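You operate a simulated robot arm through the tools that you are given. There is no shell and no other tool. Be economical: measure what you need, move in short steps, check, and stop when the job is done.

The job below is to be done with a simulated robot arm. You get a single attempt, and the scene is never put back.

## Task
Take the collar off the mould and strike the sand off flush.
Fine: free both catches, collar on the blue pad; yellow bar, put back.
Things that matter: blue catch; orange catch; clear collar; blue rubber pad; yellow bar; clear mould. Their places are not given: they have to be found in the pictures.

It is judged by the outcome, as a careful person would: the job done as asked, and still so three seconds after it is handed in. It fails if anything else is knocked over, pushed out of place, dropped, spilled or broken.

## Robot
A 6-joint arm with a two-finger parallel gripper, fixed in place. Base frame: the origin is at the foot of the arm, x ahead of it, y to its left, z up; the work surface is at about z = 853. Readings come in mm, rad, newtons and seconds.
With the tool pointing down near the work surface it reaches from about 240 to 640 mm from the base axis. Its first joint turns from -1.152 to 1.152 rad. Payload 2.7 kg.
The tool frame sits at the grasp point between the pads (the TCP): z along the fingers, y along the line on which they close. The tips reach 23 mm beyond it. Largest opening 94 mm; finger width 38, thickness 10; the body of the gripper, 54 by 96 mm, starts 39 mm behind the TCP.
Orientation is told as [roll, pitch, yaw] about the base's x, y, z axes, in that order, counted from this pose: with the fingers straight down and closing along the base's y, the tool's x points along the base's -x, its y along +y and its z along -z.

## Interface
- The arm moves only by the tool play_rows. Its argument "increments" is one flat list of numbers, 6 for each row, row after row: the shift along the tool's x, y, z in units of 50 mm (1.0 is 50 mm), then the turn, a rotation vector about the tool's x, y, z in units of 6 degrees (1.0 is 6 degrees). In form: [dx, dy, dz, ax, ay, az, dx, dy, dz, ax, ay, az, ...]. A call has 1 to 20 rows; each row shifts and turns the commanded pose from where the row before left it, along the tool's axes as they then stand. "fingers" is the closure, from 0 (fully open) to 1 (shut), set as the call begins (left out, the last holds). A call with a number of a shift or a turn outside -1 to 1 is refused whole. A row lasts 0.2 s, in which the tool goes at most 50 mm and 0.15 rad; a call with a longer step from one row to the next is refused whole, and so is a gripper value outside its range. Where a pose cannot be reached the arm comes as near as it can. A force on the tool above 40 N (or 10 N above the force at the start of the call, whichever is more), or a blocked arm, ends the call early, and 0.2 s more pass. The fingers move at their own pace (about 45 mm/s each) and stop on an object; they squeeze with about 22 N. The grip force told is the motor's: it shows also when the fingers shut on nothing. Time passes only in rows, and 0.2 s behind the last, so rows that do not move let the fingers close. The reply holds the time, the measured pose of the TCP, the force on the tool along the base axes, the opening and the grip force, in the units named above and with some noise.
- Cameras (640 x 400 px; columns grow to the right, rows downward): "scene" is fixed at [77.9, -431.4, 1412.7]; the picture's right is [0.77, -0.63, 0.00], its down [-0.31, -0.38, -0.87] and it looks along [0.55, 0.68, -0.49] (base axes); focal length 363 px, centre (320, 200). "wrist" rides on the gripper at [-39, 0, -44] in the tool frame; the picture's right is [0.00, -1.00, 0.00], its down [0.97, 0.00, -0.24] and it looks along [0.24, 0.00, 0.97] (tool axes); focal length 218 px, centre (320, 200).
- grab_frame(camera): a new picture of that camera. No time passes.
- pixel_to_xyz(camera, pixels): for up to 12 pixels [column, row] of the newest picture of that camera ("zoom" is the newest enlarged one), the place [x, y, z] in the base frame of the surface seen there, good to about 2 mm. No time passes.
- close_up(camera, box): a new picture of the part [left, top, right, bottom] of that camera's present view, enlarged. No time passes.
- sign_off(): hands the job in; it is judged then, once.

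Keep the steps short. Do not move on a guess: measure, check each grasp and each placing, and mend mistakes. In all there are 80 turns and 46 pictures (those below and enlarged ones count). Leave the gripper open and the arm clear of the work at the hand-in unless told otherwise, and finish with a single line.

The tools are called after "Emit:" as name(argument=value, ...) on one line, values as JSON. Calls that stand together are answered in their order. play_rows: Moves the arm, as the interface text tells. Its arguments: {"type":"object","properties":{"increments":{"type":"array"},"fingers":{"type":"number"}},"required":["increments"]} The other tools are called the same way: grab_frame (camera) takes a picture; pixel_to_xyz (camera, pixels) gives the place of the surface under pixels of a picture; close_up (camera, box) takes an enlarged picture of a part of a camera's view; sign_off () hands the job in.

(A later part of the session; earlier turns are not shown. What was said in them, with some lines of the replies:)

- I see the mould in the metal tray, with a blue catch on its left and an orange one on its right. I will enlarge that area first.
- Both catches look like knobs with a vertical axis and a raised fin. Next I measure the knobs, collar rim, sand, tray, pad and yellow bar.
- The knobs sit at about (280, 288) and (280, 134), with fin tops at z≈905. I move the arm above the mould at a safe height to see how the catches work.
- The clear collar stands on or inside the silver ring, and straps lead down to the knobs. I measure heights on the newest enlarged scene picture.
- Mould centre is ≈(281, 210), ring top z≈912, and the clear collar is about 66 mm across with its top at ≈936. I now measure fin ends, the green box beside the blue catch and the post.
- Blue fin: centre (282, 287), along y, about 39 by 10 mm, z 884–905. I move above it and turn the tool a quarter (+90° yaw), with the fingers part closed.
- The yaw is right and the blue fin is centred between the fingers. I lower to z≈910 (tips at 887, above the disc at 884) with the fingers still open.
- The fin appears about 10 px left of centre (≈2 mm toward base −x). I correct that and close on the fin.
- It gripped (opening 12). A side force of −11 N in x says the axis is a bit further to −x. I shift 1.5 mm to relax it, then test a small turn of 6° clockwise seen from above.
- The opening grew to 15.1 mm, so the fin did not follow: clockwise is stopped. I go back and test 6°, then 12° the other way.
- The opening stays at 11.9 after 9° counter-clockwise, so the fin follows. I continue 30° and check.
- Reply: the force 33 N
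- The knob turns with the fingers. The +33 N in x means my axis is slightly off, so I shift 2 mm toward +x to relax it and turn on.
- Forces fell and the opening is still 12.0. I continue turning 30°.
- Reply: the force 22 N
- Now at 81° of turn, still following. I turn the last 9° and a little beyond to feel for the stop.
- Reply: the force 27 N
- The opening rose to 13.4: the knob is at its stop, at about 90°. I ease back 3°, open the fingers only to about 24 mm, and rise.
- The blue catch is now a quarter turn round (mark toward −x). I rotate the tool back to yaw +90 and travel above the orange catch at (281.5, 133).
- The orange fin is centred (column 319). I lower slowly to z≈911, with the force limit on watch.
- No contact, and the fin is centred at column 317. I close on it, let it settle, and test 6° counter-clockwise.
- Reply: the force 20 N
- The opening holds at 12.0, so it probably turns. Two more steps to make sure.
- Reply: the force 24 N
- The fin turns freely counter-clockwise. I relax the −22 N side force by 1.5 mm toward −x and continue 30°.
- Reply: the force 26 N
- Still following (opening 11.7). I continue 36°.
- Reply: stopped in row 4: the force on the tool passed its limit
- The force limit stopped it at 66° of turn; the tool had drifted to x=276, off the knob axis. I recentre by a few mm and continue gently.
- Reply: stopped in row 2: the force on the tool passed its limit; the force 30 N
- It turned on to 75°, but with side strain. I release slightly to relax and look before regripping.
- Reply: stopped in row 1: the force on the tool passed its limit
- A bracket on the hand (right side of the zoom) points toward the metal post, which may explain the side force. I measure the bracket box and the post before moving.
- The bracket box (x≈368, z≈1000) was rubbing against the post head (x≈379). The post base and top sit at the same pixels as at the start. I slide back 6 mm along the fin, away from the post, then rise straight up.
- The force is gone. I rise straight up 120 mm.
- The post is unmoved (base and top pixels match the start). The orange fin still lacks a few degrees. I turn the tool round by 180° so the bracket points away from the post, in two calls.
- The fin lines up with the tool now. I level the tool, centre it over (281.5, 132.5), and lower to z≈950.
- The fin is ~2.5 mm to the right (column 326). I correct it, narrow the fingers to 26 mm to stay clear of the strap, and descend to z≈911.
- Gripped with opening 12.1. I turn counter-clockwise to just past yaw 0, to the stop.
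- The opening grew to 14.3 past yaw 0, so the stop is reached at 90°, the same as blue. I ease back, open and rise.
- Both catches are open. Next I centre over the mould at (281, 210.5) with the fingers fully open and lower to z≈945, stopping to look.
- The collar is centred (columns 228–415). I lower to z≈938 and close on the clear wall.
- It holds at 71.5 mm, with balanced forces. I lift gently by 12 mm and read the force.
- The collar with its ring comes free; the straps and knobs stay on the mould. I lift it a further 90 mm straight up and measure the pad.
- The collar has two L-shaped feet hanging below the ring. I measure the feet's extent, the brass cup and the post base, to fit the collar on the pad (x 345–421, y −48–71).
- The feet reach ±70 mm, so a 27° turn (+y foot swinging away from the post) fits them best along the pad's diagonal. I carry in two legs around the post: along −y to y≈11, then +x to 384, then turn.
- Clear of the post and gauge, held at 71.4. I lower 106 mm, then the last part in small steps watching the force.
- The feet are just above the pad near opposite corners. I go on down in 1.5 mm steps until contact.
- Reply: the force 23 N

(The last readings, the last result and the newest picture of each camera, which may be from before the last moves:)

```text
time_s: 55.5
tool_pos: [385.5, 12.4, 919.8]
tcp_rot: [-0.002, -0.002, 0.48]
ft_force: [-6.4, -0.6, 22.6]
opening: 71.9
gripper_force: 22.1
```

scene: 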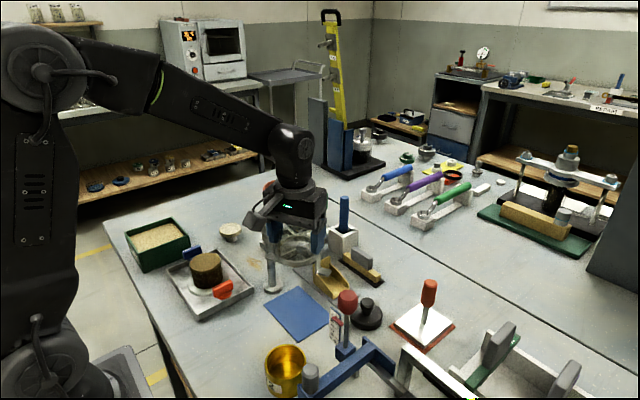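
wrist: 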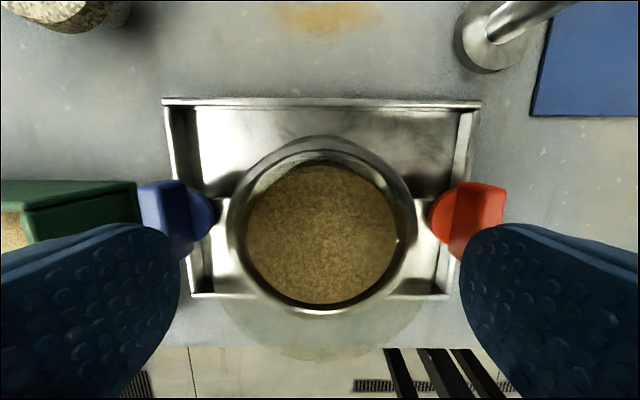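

Contact: 22.6 N upward. I back off 1 mm, open fully and let it settle.

Emit:
play_rows(increments=[0, 0, -0.025, 0, 0, 0, 0, 0, 0, 0, 0, 0])

Emit:
play_rows(increments=[0, 0, 0, 0, 0, 0, 0, 0, 0, 0, 0, 0, 0, 0, 0, 0, 0, 0], fingers=0)

Emit:
play_rows(increments=[0, 0, -0.2, 0, 0, 0, 0, 0, -0.4, 0, 0, 0, 0, 0, -0.7, 0, 0, 0, 0, 0, -0.8, 0, 0, 0, 0, 0, -0.8, 0, 0, 0, 0, 0, -0.5, 0, 0, 0])

Emit:
grab_frame(camera="wrist")

Emit:
close_up(camera="scene", box=[230, 220, 406, 340])

```text
time_s: 56.1
tool_pos: [385.5, 11.8, 919.7]
tcp_rot: [-0.001, -0.002, 0.48]
ft_force: [2.6, 0.3, 6.0]
opening: 71.6
gripper_force: 21.9
```

```text
time_s: 56.9
tool_pos: [385.2, 12.0, 920.2]
tcp_rot: [0.0, 0.001, 0.479]
ft_force: [0.0, -0.1, 0.5]
opening: 93.7
gripper_force: 0.2
```

```text
time_s: 58.3
tool_pos: [385.5, 11.0, 1089.9]
tcp_rot: [0.0, 0.002, 0.48]
ft_force: [0.3, 0.5, 0.6]
opening: 94.1
gripper_force: 0.1
```

```text
15 pictures are left
```

wrist: 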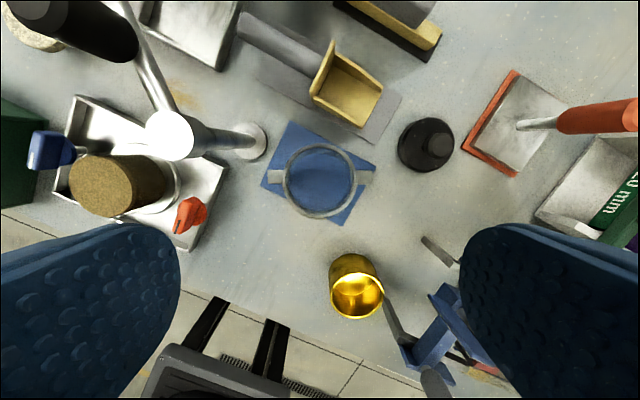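

```text
3.33 times, centred on (318, 280) of scene
```

zoom: 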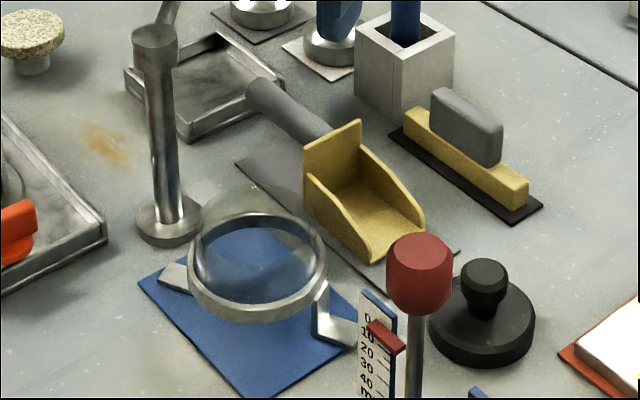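

The collar rests squarely on the pad with both feet on it. Next I measure the yellow bar (grey handle on black mat), and look closely at the mould for its rim height.

Emit:
pixel_to_xyz(camera="zoom", pixels=[[407, 112], [524, 180], [465, 170], [500, 192], [524, 196], [436, 92], [498, 125], [468, 108], [465, 135], [495, 160], [540, 205], [393, 133]])

Emit:
close_up(camera="scene", box=[180, 240, 244, 304])

Emit:
pixel_to_xyz(camera="zoom", pixels=[[260, 110], [260, 160], [262, 180], [262, 190], [262, 200], [262, 220], [262, 240], [262, 260], [262, 290], [185, 110], [345, 110], [262, 75]])

```text
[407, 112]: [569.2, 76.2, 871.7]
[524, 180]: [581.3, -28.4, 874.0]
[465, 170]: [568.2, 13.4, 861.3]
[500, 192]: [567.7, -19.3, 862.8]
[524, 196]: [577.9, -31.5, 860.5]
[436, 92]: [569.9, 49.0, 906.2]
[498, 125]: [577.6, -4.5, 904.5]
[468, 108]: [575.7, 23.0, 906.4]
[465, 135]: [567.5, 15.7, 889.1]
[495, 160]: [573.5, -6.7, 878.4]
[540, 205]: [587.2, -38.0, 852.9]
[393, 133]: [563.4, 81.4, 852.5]
```

```text
6.25 times, centred on (212, 272) of scene
```

zoom: 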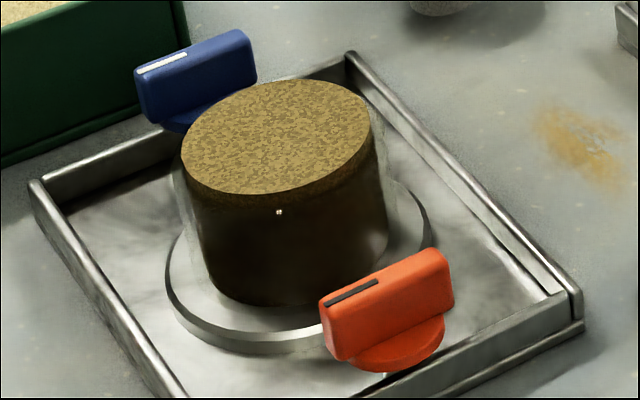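

```text
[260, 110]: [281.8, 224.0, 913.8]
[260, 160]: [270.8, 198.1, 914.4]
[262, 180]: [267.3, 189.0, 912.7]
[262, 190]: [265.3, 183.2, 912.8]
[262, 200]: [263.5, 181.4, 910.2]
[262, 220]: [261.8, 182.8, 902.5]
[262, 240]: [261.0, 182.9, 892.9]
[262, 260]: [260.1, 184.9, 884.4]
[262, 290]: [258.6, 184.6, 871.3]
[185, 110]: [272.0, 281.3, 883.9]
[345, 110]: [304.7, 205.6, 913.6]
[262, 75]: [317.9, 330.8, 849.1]
```

Bar: along y from 77 to −33, top z≈872; handle y 49…−6, top z≈906, x≈574. Bare sand stands about 6 mm above the clear rim (z≈907). I turn the tool to yaw 90 up here and go above the bar.

Emit:
play_rows(increments=[0, 0, 0, 0, 0, -1, 0, 0, 0, 0, 0, -1, 0, 0, 0, 0, 0, -1, 0, 0, 0, 0, 0, -1, 0, 0, 0, 0, 0, -1, 0, 0, 0, 0, 0, -1, 0, 0, 0, 0, 0, -1, 0, 0, 0, 0, 0, -1, 0, 0, 0, 0, 0, -1, 0, 0, 0, 0, 0, -1, 0, 0, 0, 0, 0, -0.42, -0.2, -0.63, 0, 0, 0, 0, 0, -0.63, 0, 0, 0, 0, 0, -0.63, 0, 0, 0, 0, 0, -0.63, 0, 0, 0, 0, 0, -0.63, 0, 0, 0, 0, 0, -0.63, 0, 0, 0, 0], fingers=0.35)

Emit:
grab_frame(camera="wrist")

```text
time_s: 61.9
tool_pos: [575.6, 23.1, 1089.7]
tcp_rot: [0.002, 0.0, 1.571]
ft_force: [0.2, 0.2, 0.7]
opening: 61.4
gripper_force: 0.1
```

```text
12 pictures are left
```

wrist: 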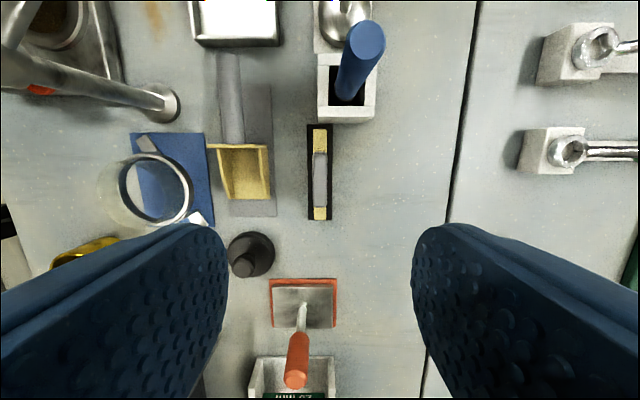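

The bar and handle run along y, as expected. I measure the handle's edges and the blue rod standing nearby on the camera's side.

Emit:
pixel_to_xyz(camera="wrist", pixels=[[320, 158], [320, 202], [314, 180], [326, 180], [320, 180], [320, 133], [320, 215], [313, 140], [327, 140], [368, 40], [355, 60], [345, 112]])

```text
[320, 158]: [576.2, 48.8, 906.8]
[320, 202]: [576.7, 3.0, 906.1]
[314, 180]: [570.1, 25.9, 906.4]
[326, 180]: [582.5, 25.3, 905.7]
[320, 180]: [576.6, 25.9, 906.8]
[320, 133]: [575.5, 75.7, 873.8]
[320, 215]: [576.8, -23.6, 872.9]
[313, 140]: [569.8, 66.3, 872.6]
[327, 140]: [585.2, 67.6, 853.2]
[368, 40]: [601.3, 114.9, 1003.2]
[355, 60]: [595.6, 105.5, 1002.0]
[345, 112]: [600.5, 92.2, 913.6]
```

Handle centre is (576.4, 22), and the blue rod (y≥105) stays clear of the camera. I lower to z≈899 around the handle.

Emit:
play_rows(increments=[0.02, -0.016, 0.7, 0, 0, 0, 0, 0, 0.7, 0, 0, 0, 0, 0, 0.7, 0, 0, 0, 0, 0, 0.7, 0, 0, 0, 0, 0, 0.5, 0, 0, 0, 0, 0, 0.3, 0, 0, 0, 0, 0, 0.2, 0, 0, 0])

Emit:
play_rows(increments=[0, 0, 0, 0, 0, 0, 0, 0, 0, 0, 0, 0, 0, 0, 0, 0, 0, 0, 0, 0, 0, 0, 0, 0], fingers=1)

```text
time_s: 63.5
tool_pos: [575.8, 21.6, 900.1]
tcp_rot: [0.001, 0.0, 1.57]
ft_force: [-0.6, -1.0, 0.2]
opening: 61.4
gripper_force: 0.1
```

```text
time_s: 64.5
tool_pos: [575.0, 20.5, 900.6]
tcp_rot: [-0.001, 0.0, 1.571]
ft_force: [-0.1, 0.3, 0.9]
opening: 15.9
gripper_force: 21.7
```

The handle is held (15.9 mm). Put-back pose: (575.4, 21, 900). I lift straight up 160 mm, watching the grip.

Emit:
play_rows(increments=[0, 0, -0.1, 0, 0, 0, 0, 0, -0.3, 0, 0, 0, 0, 0, -0.5, 0, 0, 0, 0, 0, -0.6, 0, 0, 0, 0, 0, -0.6, 0, 0, 0, 0, 0, -0.6, 0, 0, 0, 0, 0, -0.5, 0, 0, 0])

Emit:
play_rows(increments=[0, 0.3, 0, 0, 0, 0, 0, 0.6, 0, 0, 0, 0, 0, 0.6, 0, 0, 0, 0, 0, 0.6, 0, 0, 0, 0, 0, 0.6, 0, 0, 0, 0, 0, 0.6, 0, 0, 0, 0, 0, 0.6, 0, 0, 0, 0, 0, 0.6, 0, 0, 0, 0, 0, 0.6, 0, 0, 0, 0, 0, 0.4, 0, 0, 0, 0])

Emit:
grab_frame(camera="scene")

```text
time_s: 66.1
tool_pos: [575.9, 22.1, 1060.7]
tcp_rot: [-0.001, 0.0, 1.57]
ft_force: [0.5, -0.8, -0.8]
opening: 15.8
gripper_force: 21.8
```

```text
time_s: 68.3
tool_pos: [300.0, 21.2, 1059.2]
tcp_rot: [-0.001, -0.001, 1.571]
ft_force: [0.2, -0.3, -0.6]
opening: 15.7
gripper_force: 22.3
```

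```text
11 pictures are left
```

scene: 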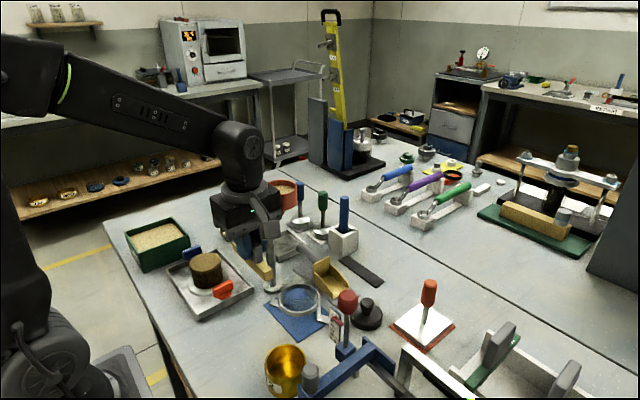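

The bar is held and everything else stands. I move +y to 210, then −x to 236, and lower to z≈966 (bar bottom ≈919, above the sand).

Emit:
play_rows(increments=[-0.4, 0, 0, 0, 0, 0, -0.7, 0, 0, 0, 0, 0, -0.7, 0, 0, 0, 0, 0, -0.7, 0, 0, 0, 0, 0, -0.7, 0, 0, 0, 0, 0, -0.58, 0, 0, 0, 0, 0, 0, 0.4, 0, 0, 0, 0, 0, 0.5, 0, 0, 0, 0, 0, 0.38, 0, 0, 0, 0, 0, 0, 0.5, 0, 0, 0, 0, 0, 0.5, 0, 0, 0, 0, 0, 0.5, 0, 0, 0, 0, 0, 0.36, 0, 0, 0])

Emit:
close_up(camera="scene", box=[160, 220, 256, 312])

Emit:
close_up(camera="wrist", box=[160, 150, 480, 400])

```text
time_s: 71.1
tool_pos: [236.2, 208.8, 967.1]
tcp_rot: [0.0, -0.001, 1.571]
ft_force: [0.5, 0.5, -0.8]
opening: 15.6
gripper_force: 22.2
```

```text
4.35 times, centred on (208, 266) of scene
```

zoom: 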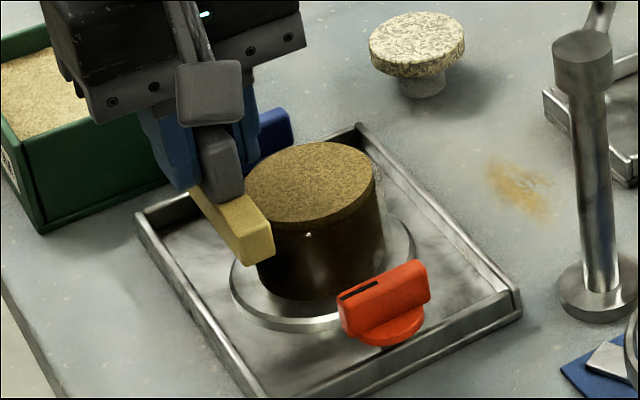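

```text
1.60 times, centred on (320, 275) of wrist
```

zoom: 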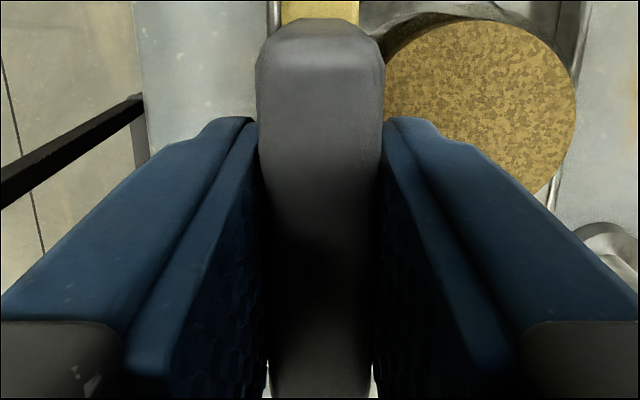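

I measure the bar's near end (bottom corners) and the sand/rim band in the scene view.

Emit:
pixel_to_xyz(camera="scene", pixels=[[191, 279], [196, 277], [193, 277], [192, 274], [188, 276], [196, 273], [207, 270], [207, 267], [207, 273], [212, 252], [219, 268], [215, 269]])

```text
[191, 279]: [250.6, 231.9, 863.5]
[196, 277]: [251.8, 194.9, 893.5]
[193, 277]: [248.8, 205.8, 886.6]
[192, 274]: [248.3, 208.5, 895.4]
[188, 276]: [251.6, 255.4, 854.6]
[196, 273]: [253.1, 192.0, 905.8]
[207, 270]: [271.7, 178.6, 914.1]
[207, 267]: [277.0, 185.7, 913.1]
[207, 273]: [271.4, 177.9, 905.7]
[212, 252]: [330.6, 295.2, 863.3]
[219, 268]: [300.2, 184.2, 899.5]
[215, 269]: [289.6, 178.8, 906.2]
```

That used the older picture, but it confirms sand radius ≈33 mm and bare sand down to about z≈907. I put the bar's leading edge at x≈247, over the clear wall just outside the sand, and lower in small steps feeling for the rim.

Emit:
play_rows(increments=[0, -0.055, 0, 0, 0, 0, 0, 0, 0.1, 0, 0, 0, 0, 0, 0.08, 0, 0, 0, 0, 0, 0, 0, 0, 0])

Emit:
play_rows(increments=[0, 0, 0.02, 0, 0, 0, 0, 0, 0.02, 0, 0, 0, 0, 0, 0, 0, 0, 0])

```text
time_s: 72.1
tool_pos: [238.9, 210.0, 956.4]
tcp_rot: [0.0, 0.0, 1.57]
ft_force: [0.1, 0.1, -1.1]
opening: 15.6
gripper_force: 22.1
```

```text
time_s: 72.9
tool_pos: [239.4, 210.0, 955.8]
tcp_rot: [-0.001, 0.0, 1.568]
ft_force: [-0.3, 0.1, 1.3]
opening: 15.7
gripper_force: 22.1
```

The vertical force shifted from −1.1 to +1.3, perhaps first contact. One more 0.7 mm.

Emit:
play_rows(increments=[0, 0, 0.014, 0, 0, 0, 0, 0, 0, 0, 0, 0])

Emit:
close_up(camera="scene", box=[176, 236, 240, 300])

Emit:
pixel_to_xyz(camera="zoom", pixels=[[200, 250], [215, 245], [190, 262], [180, 240], [160, 250], [225, 230], [240, 230], [260, 235], [230, 215], [300, 200], [300, 210], [300, 220]])

```text
time_s: 73.5
tool_pos: [239.9, 210.0, 955.4]
tcp_rot: [-0.002, 0.0, 1.571]
ft_force: [-4.0, -4.2, 17.2]
opening: 15.9
gripper_force: 21.9
```

```text
6.25 times, centred on (208, 268) of scene
```

zoom: 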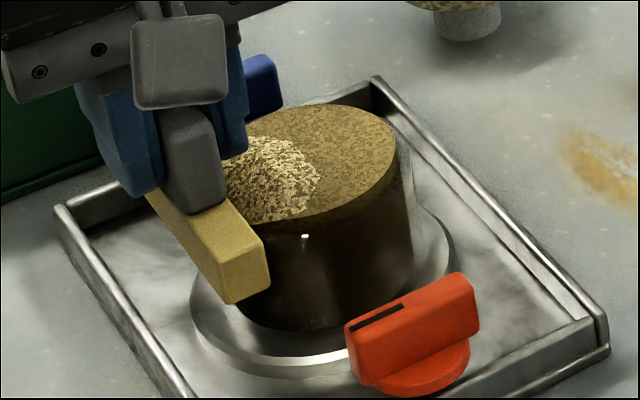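

```text
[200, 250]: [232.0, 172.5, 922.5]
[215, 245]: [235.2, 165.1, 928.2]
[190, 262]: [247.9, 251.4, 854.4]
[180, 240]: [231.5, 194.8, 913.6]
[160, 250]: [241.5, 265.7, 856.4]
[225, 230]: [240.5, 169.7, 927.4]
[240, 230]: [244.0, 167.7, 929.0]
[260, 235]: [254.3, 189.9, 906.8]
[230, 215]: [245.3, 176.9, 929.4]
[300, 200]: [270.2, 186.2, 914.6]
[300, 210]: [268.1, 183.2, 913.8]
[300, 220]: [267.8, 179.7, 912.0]
```

Firm contact, 17 N: the rim is at bar-bottom level ≈908, and sand already moves ahead of the bar. I ease to light pressure and sweep slowly toward +x, first half.

Emit:
play_rows(increments=[0, 0, -0.008, 0, 0, 0, 0, -0.08, 0, 0, 0, 0, 0, -0.08, 0, 0, 0, 0, 0, -0.1, 0, 0, 0, 0, 0, -0.1, 0, 0, 0, 0, 0, -0.1, 0, 0, 0, 0, 0, -0.1, 0, 0, 0, 0, 0, -0.1, 0, 0, 0, 0, 0, -0.1, 0, 0, 0, 0])

```text
time_s: 75.5
tool_pos: [277.8, 210.5, 954.5]
tcp_rot: [0.001, 0.001, 1.57]
ft_force: [-2.1, -0.2, 2.2]
opening: 15.6
gripper_force: 22.2
```

Sweeping well, with little drag (Fz +2.2). I press 0.4 mm more so it rides on the rim, and continue to x≈328.

Emit:
play_rows(increments=[0, 0, 0.008, 0, 0, 0, 0, -0.1, 0, 0, 0, 0, 0, -0.1, 0, 0, 0, 0, 0, -0.1, 0, 0, 0, 0, 0, -0.1, 0, 0, 0, 0, 0, -0.1, 0, 0, 0, 0, 0, -0.1, 0, 0, 0, 0, 0, -0.1, 0, 0, 0, 0, 0, -0.1, 0, 0, 0, 0])

Emit:
close_up(camera="scene", box=[170, 230, 266, 310])

Emit:
pixel_to_xyz(camera="zoom", pixels=[[260, 160], [240, 190], [265, 200], [290, 190], [300, 215], [200, 190], [280, 210], [250, 215]])

```text
time_s: 77.5
tool_pos: [315.9, 209.8, 955.4]
tcp_rot: [0.0, 0.002, 1.571]
ft_force: [-4.1, 0.6, 11.7]
opening: 15.4
gripper_force: 22.1
```

```text
5.00 times, centred on (218, 270) of scene
```

zoom: 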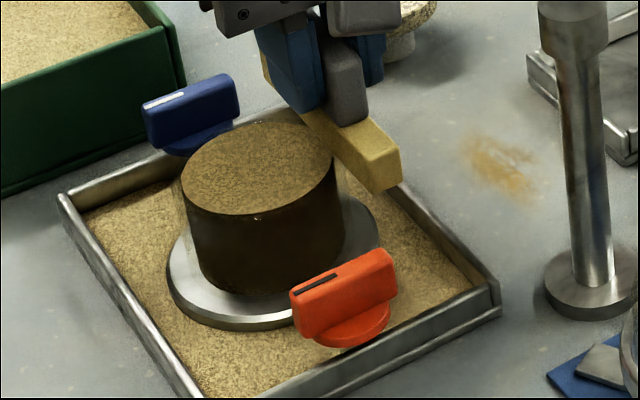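

```text
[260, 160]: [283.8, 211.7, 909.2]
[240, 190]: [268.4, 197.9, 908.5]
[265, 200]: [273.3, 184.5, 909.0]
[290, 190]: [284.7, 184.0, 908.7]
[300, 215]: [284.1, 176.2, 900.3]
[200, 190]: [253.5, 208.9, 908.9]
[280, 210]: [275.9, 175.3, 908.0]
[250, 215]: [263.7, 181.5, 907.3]
```

The top is level (z≈909) and the struck sand lies in the tray. I sweep the last 14 mm off the rim, then lift.

Emit:
play_rows(increments=[0, -0.1, 0, 0, 0, 0, 0, -0.1, 0, 0, 0, 0, 0, -0.08, 0, 0, 0, 0, 0, 0, -0.2, 0, 0, 0, 0, 0, -0.4, 0, 0, 0, 0, 0, -0.5, 0, 0, 0, 0, 0, -0.5, 0, 0, 0, 0, 0, -0.5, 0, 0, 0])

Emit:
close_up(camera="scene", box=[180, 238, 244, 302])

Emit:
pixel_to_xyz(camera="zoom", pixels=[[270, 130], [320, 110], [350, 130], [345, 160], [220, 150], [250, 190], [300, 185], [330, 100], [280, 95], [240, 115], [270, 205], [300, 150]])

```text
time_s: 79.3
tool_pos: [332.0, 210.3, 1060.6]
tcp_rot: [-0.002, 0.002, 1.571]
ft_force: [0.0, -0.1, -1.6]
opening: 15.7
gripper_force: 22.6
```

```text
6.25 times, centred on (212, 270) of scene
```

zoom: 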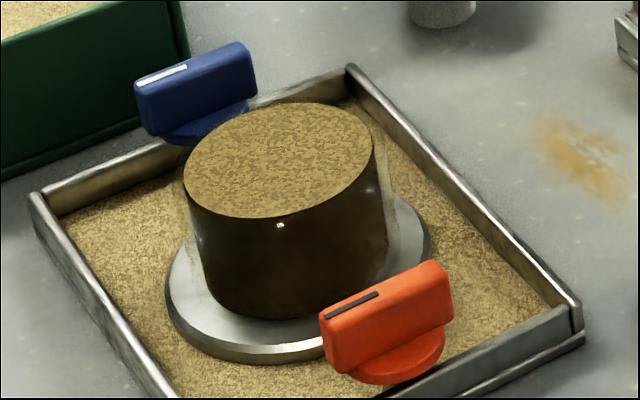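

```text
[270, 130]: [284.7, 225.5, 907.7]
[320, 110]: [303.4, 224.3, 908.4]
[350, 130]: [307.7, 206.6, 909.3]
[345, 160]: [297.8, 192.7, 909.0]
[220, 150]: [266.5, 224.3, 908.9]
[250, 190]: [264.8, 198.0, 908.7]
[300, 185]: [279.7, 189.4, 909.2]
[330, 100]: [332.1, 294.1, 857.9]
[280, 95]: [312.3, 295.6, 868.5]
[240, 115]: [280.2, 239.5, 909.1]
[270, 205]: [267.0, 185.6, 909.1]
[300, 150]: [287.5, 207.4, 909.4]
```

The sand is flush and flat (z≈909 everywhere). I take the bar back by the same route: −x to 300, −y to 21.5.

Emit:
play_rows(increments=[0, 0.32, 0, 0, 0, 0, 0, 0.32, 0, 0, 0, 0, 0.4, 0, 0, 0, 0, 0, 0.7, 0, 0, 0, 0, 0, 0.7, 0, 0, 0, 0, 0, 0.7, 0, 0, 0, 0, 0, 0.7, 0, 0, 0, 0, 0, 0.575, 0, 0, 0, 0, 0])

Emit:
play_rows(increments=[0, -0.3, 0, 0, 0, 0, 0, -0.6, 0, 0, 0, 0, 0, -0.6, 0, 0, 0, 0, 0, -0.6, 0, 0, 0, 0, 0, -0.6, 0, 0, 0, 0, 0, -0.6, 0, 0, 0, 0, 0, -0.6, 0, 0, 0, 0, 0, -0.6, 0, 0, 0, 0, 0, -0.6, 0, 0, 0, 0, 0, -0.4, 0, 0, 0, 0, 0, 0, 0, 0, 0, 0])

```text
time_s: 81.1
tool_pos: [299.1, 22.1, 1059.3]
tcp_rot: [-0.001, 0.0, 1.57]
ft_force: [-0.2, 0.2, -1.1]
opening: 15.5
gripper_force: 22.4
```

```text
time_s: 83.5
tool_pos: [575.1, 22.1, 1061.0]
tcp_rot: [0.001, 0.0, 1.569]
ft_force: [0.2, -0.1, -1.2]
opening: 15.8
gripper_force: 21.6
```

Over the mat at (575, 22). I lower most of the way (to z≈908) and look before the last mm.

Emit:
play_rows(increments=[0, 0, 0.5, 0, 0, 0, 0, 0, 0.7, 0, 0, 0, 0, 0, 0.7, 0, 0, 0, 0, 0, 0.6, 0, 0, 0, 0, 0, 0.4, 0, 0, 0, 0, 0, 0.16, 0, 0, 0])

Emit:
close_up(camera="scene", box=[320, 220, 416, 310])

```text
time_s: 84.9
tool_pos: [573.8, 22.3, 906.6]
tcp_rot: [0.0, 0.0, 1.571]
ft_force: [0.2, -0.2, -0.5]
opening: 15.7
gripper_force: 22.4
```

```text
4.44 times, centred on (368, 265) of scene
```

zoom: 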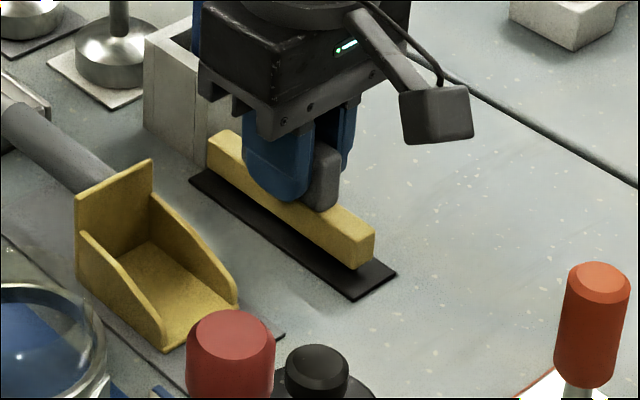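

The bar hangs just over the mat, well aligned. I shift 1 mm and lower the last 6 mm by feel.

Emit:
play_rows(increments=[0, -0.02, 0.06, 0, 0, 0, 0, 0, 0.04, 0, 0, 0, 0, 0, 0.02, 0, 0, 0, 0, 0, 0, 0, 0, 0])

```text
time_s: 85.9
tool_pos: [575.1, 22.3, 901.1]
tcp_rot: [0.001, 0.001, 1.571]
ft_force: [0.1, 1.2, -1.3]
opening: 15.5
gripper_force: 22.5
```

Emit:
play_rows(increments=[0, 0, 0.016, 0, 0, 0, 0, 0, 0.014, 0, 0, 0, 0, 0, 0, 0, 0, 0])

```text
time_s: 86.7
tool_pos: [574.5, 21.3, 898.9]
tcp_rot: [0.0, -0.002, 1.571]
ft_force: [-0.2, 0.3, -1.2]
opening: 15.5
gripper_force: 22.6
```

No contact yet; the bar may have slid up slightly in the grip while striking. I continue in 0.7 mm steps.

Emit:
play_rows(increments=[0, 0, 0.014, 0, 0, 0, 0, 0, 0, 0, 0, 0, 0, 0, 0.014, 0, 0, 0, 0, 0, 0, 0, 0, 0])

```text
time_s: 87.7
tool_pos: [575.6, 20.9, 899.4]
tcp_rot: [-0.002, -0.001, 1.571]
ft_force: [-5.9, 0.4, 10.4]
opening: 15.5
gripper_force: 22.0
```

Contact: 10.4 N. I open the fingers part way (about 60 mm), then rise straight up.

Emit:
play_rows(increments=[0, 0, -0.01, 0, 0, 0, 0, 0, 0, 0, 0, 0, 0, 0, 0, 0, 0, 0, 0, 0, 0, 0, 0, 0], fingers=0.35)

Emit:
play_rows(increments=[0, 0, -0.2, 0, 0, 0, 0, 0, -0.4, 0, 0, 0, 0, 0, -0.6, 0, 0, 0, 0, 0, -0.7, 0, 0, 0, 0, 0, -0.7, 0, 0, 0, 0, 0, -0.7, 0, 0, 0, 0, 0, -0.5, 0, 0, 0])

Emit:
play_rows(increments=[0, 0.5, -0.3, 0, 0, 0, 0, 0.6, 0, 0, 0, 0, 0, 0.6, 0, 0, 0, 0, 0, 0.6, 0, 0, 0, 0, 0, 0.6, 0, 0, 0, 0], fingers=0)

Emit:
grab_frame(camera="scene")

Emit:
close_up(camera="scene", box=[250, 220, 410, 320])

```text
time_s: 88.7
tool_pos: [574.8, 20.6, 899.3]
tcp_rot: [-0.001, 0.001, 1.57]
ft_force: [-0.1, -0.8, 0.6]
opening: 60.9
gripper_force: 0.0
```

```text
time_s: 90.3
tool_pos: [576.1, 20.3, 1089.5]
tcp_rot: [0.002, 0.001, 1.57]
ft_force: [0.4, 0.0, 0.2]
opening: 61.2
gripper_force: 0.0
```

```text
time_s: 91.5
tool_pos: [430.0, 23.7, 1103.3]
tcp_rot: [0.001, 0.001, 1.569]
ft_force: [-0.2, -0.2, -0.2]
opening: 94.1
gripper_force: 0.0
```

```text
4 pictures are left
```

scene: 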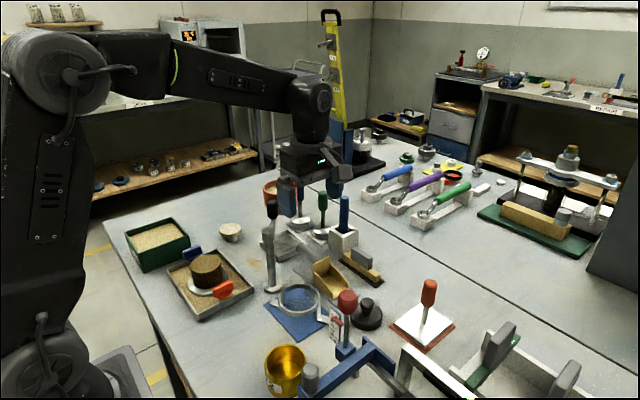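

```text
4.00 times, centred on (330, 270) of scene
```

zoom: 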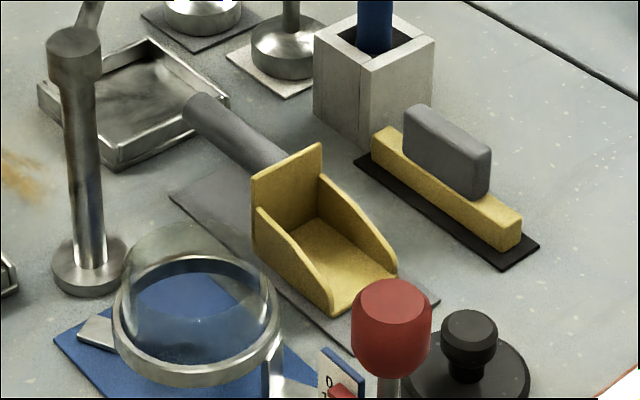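

The bar is back on its mat, the collar rests on the blue pad, the sand is flush, nothing else has moved, and the gripper is open well above the work. I hand in.

Emit:
sign_off()

```text
The job is handed in.
```

Job handed in: both catches are freed, the collar is on the blue pad, the sand is struck flush with the mould rim, and the yellow bar is back on its mat; the hand's bracket rubbed the metal post while I turned the orange catch, but the post did not move.
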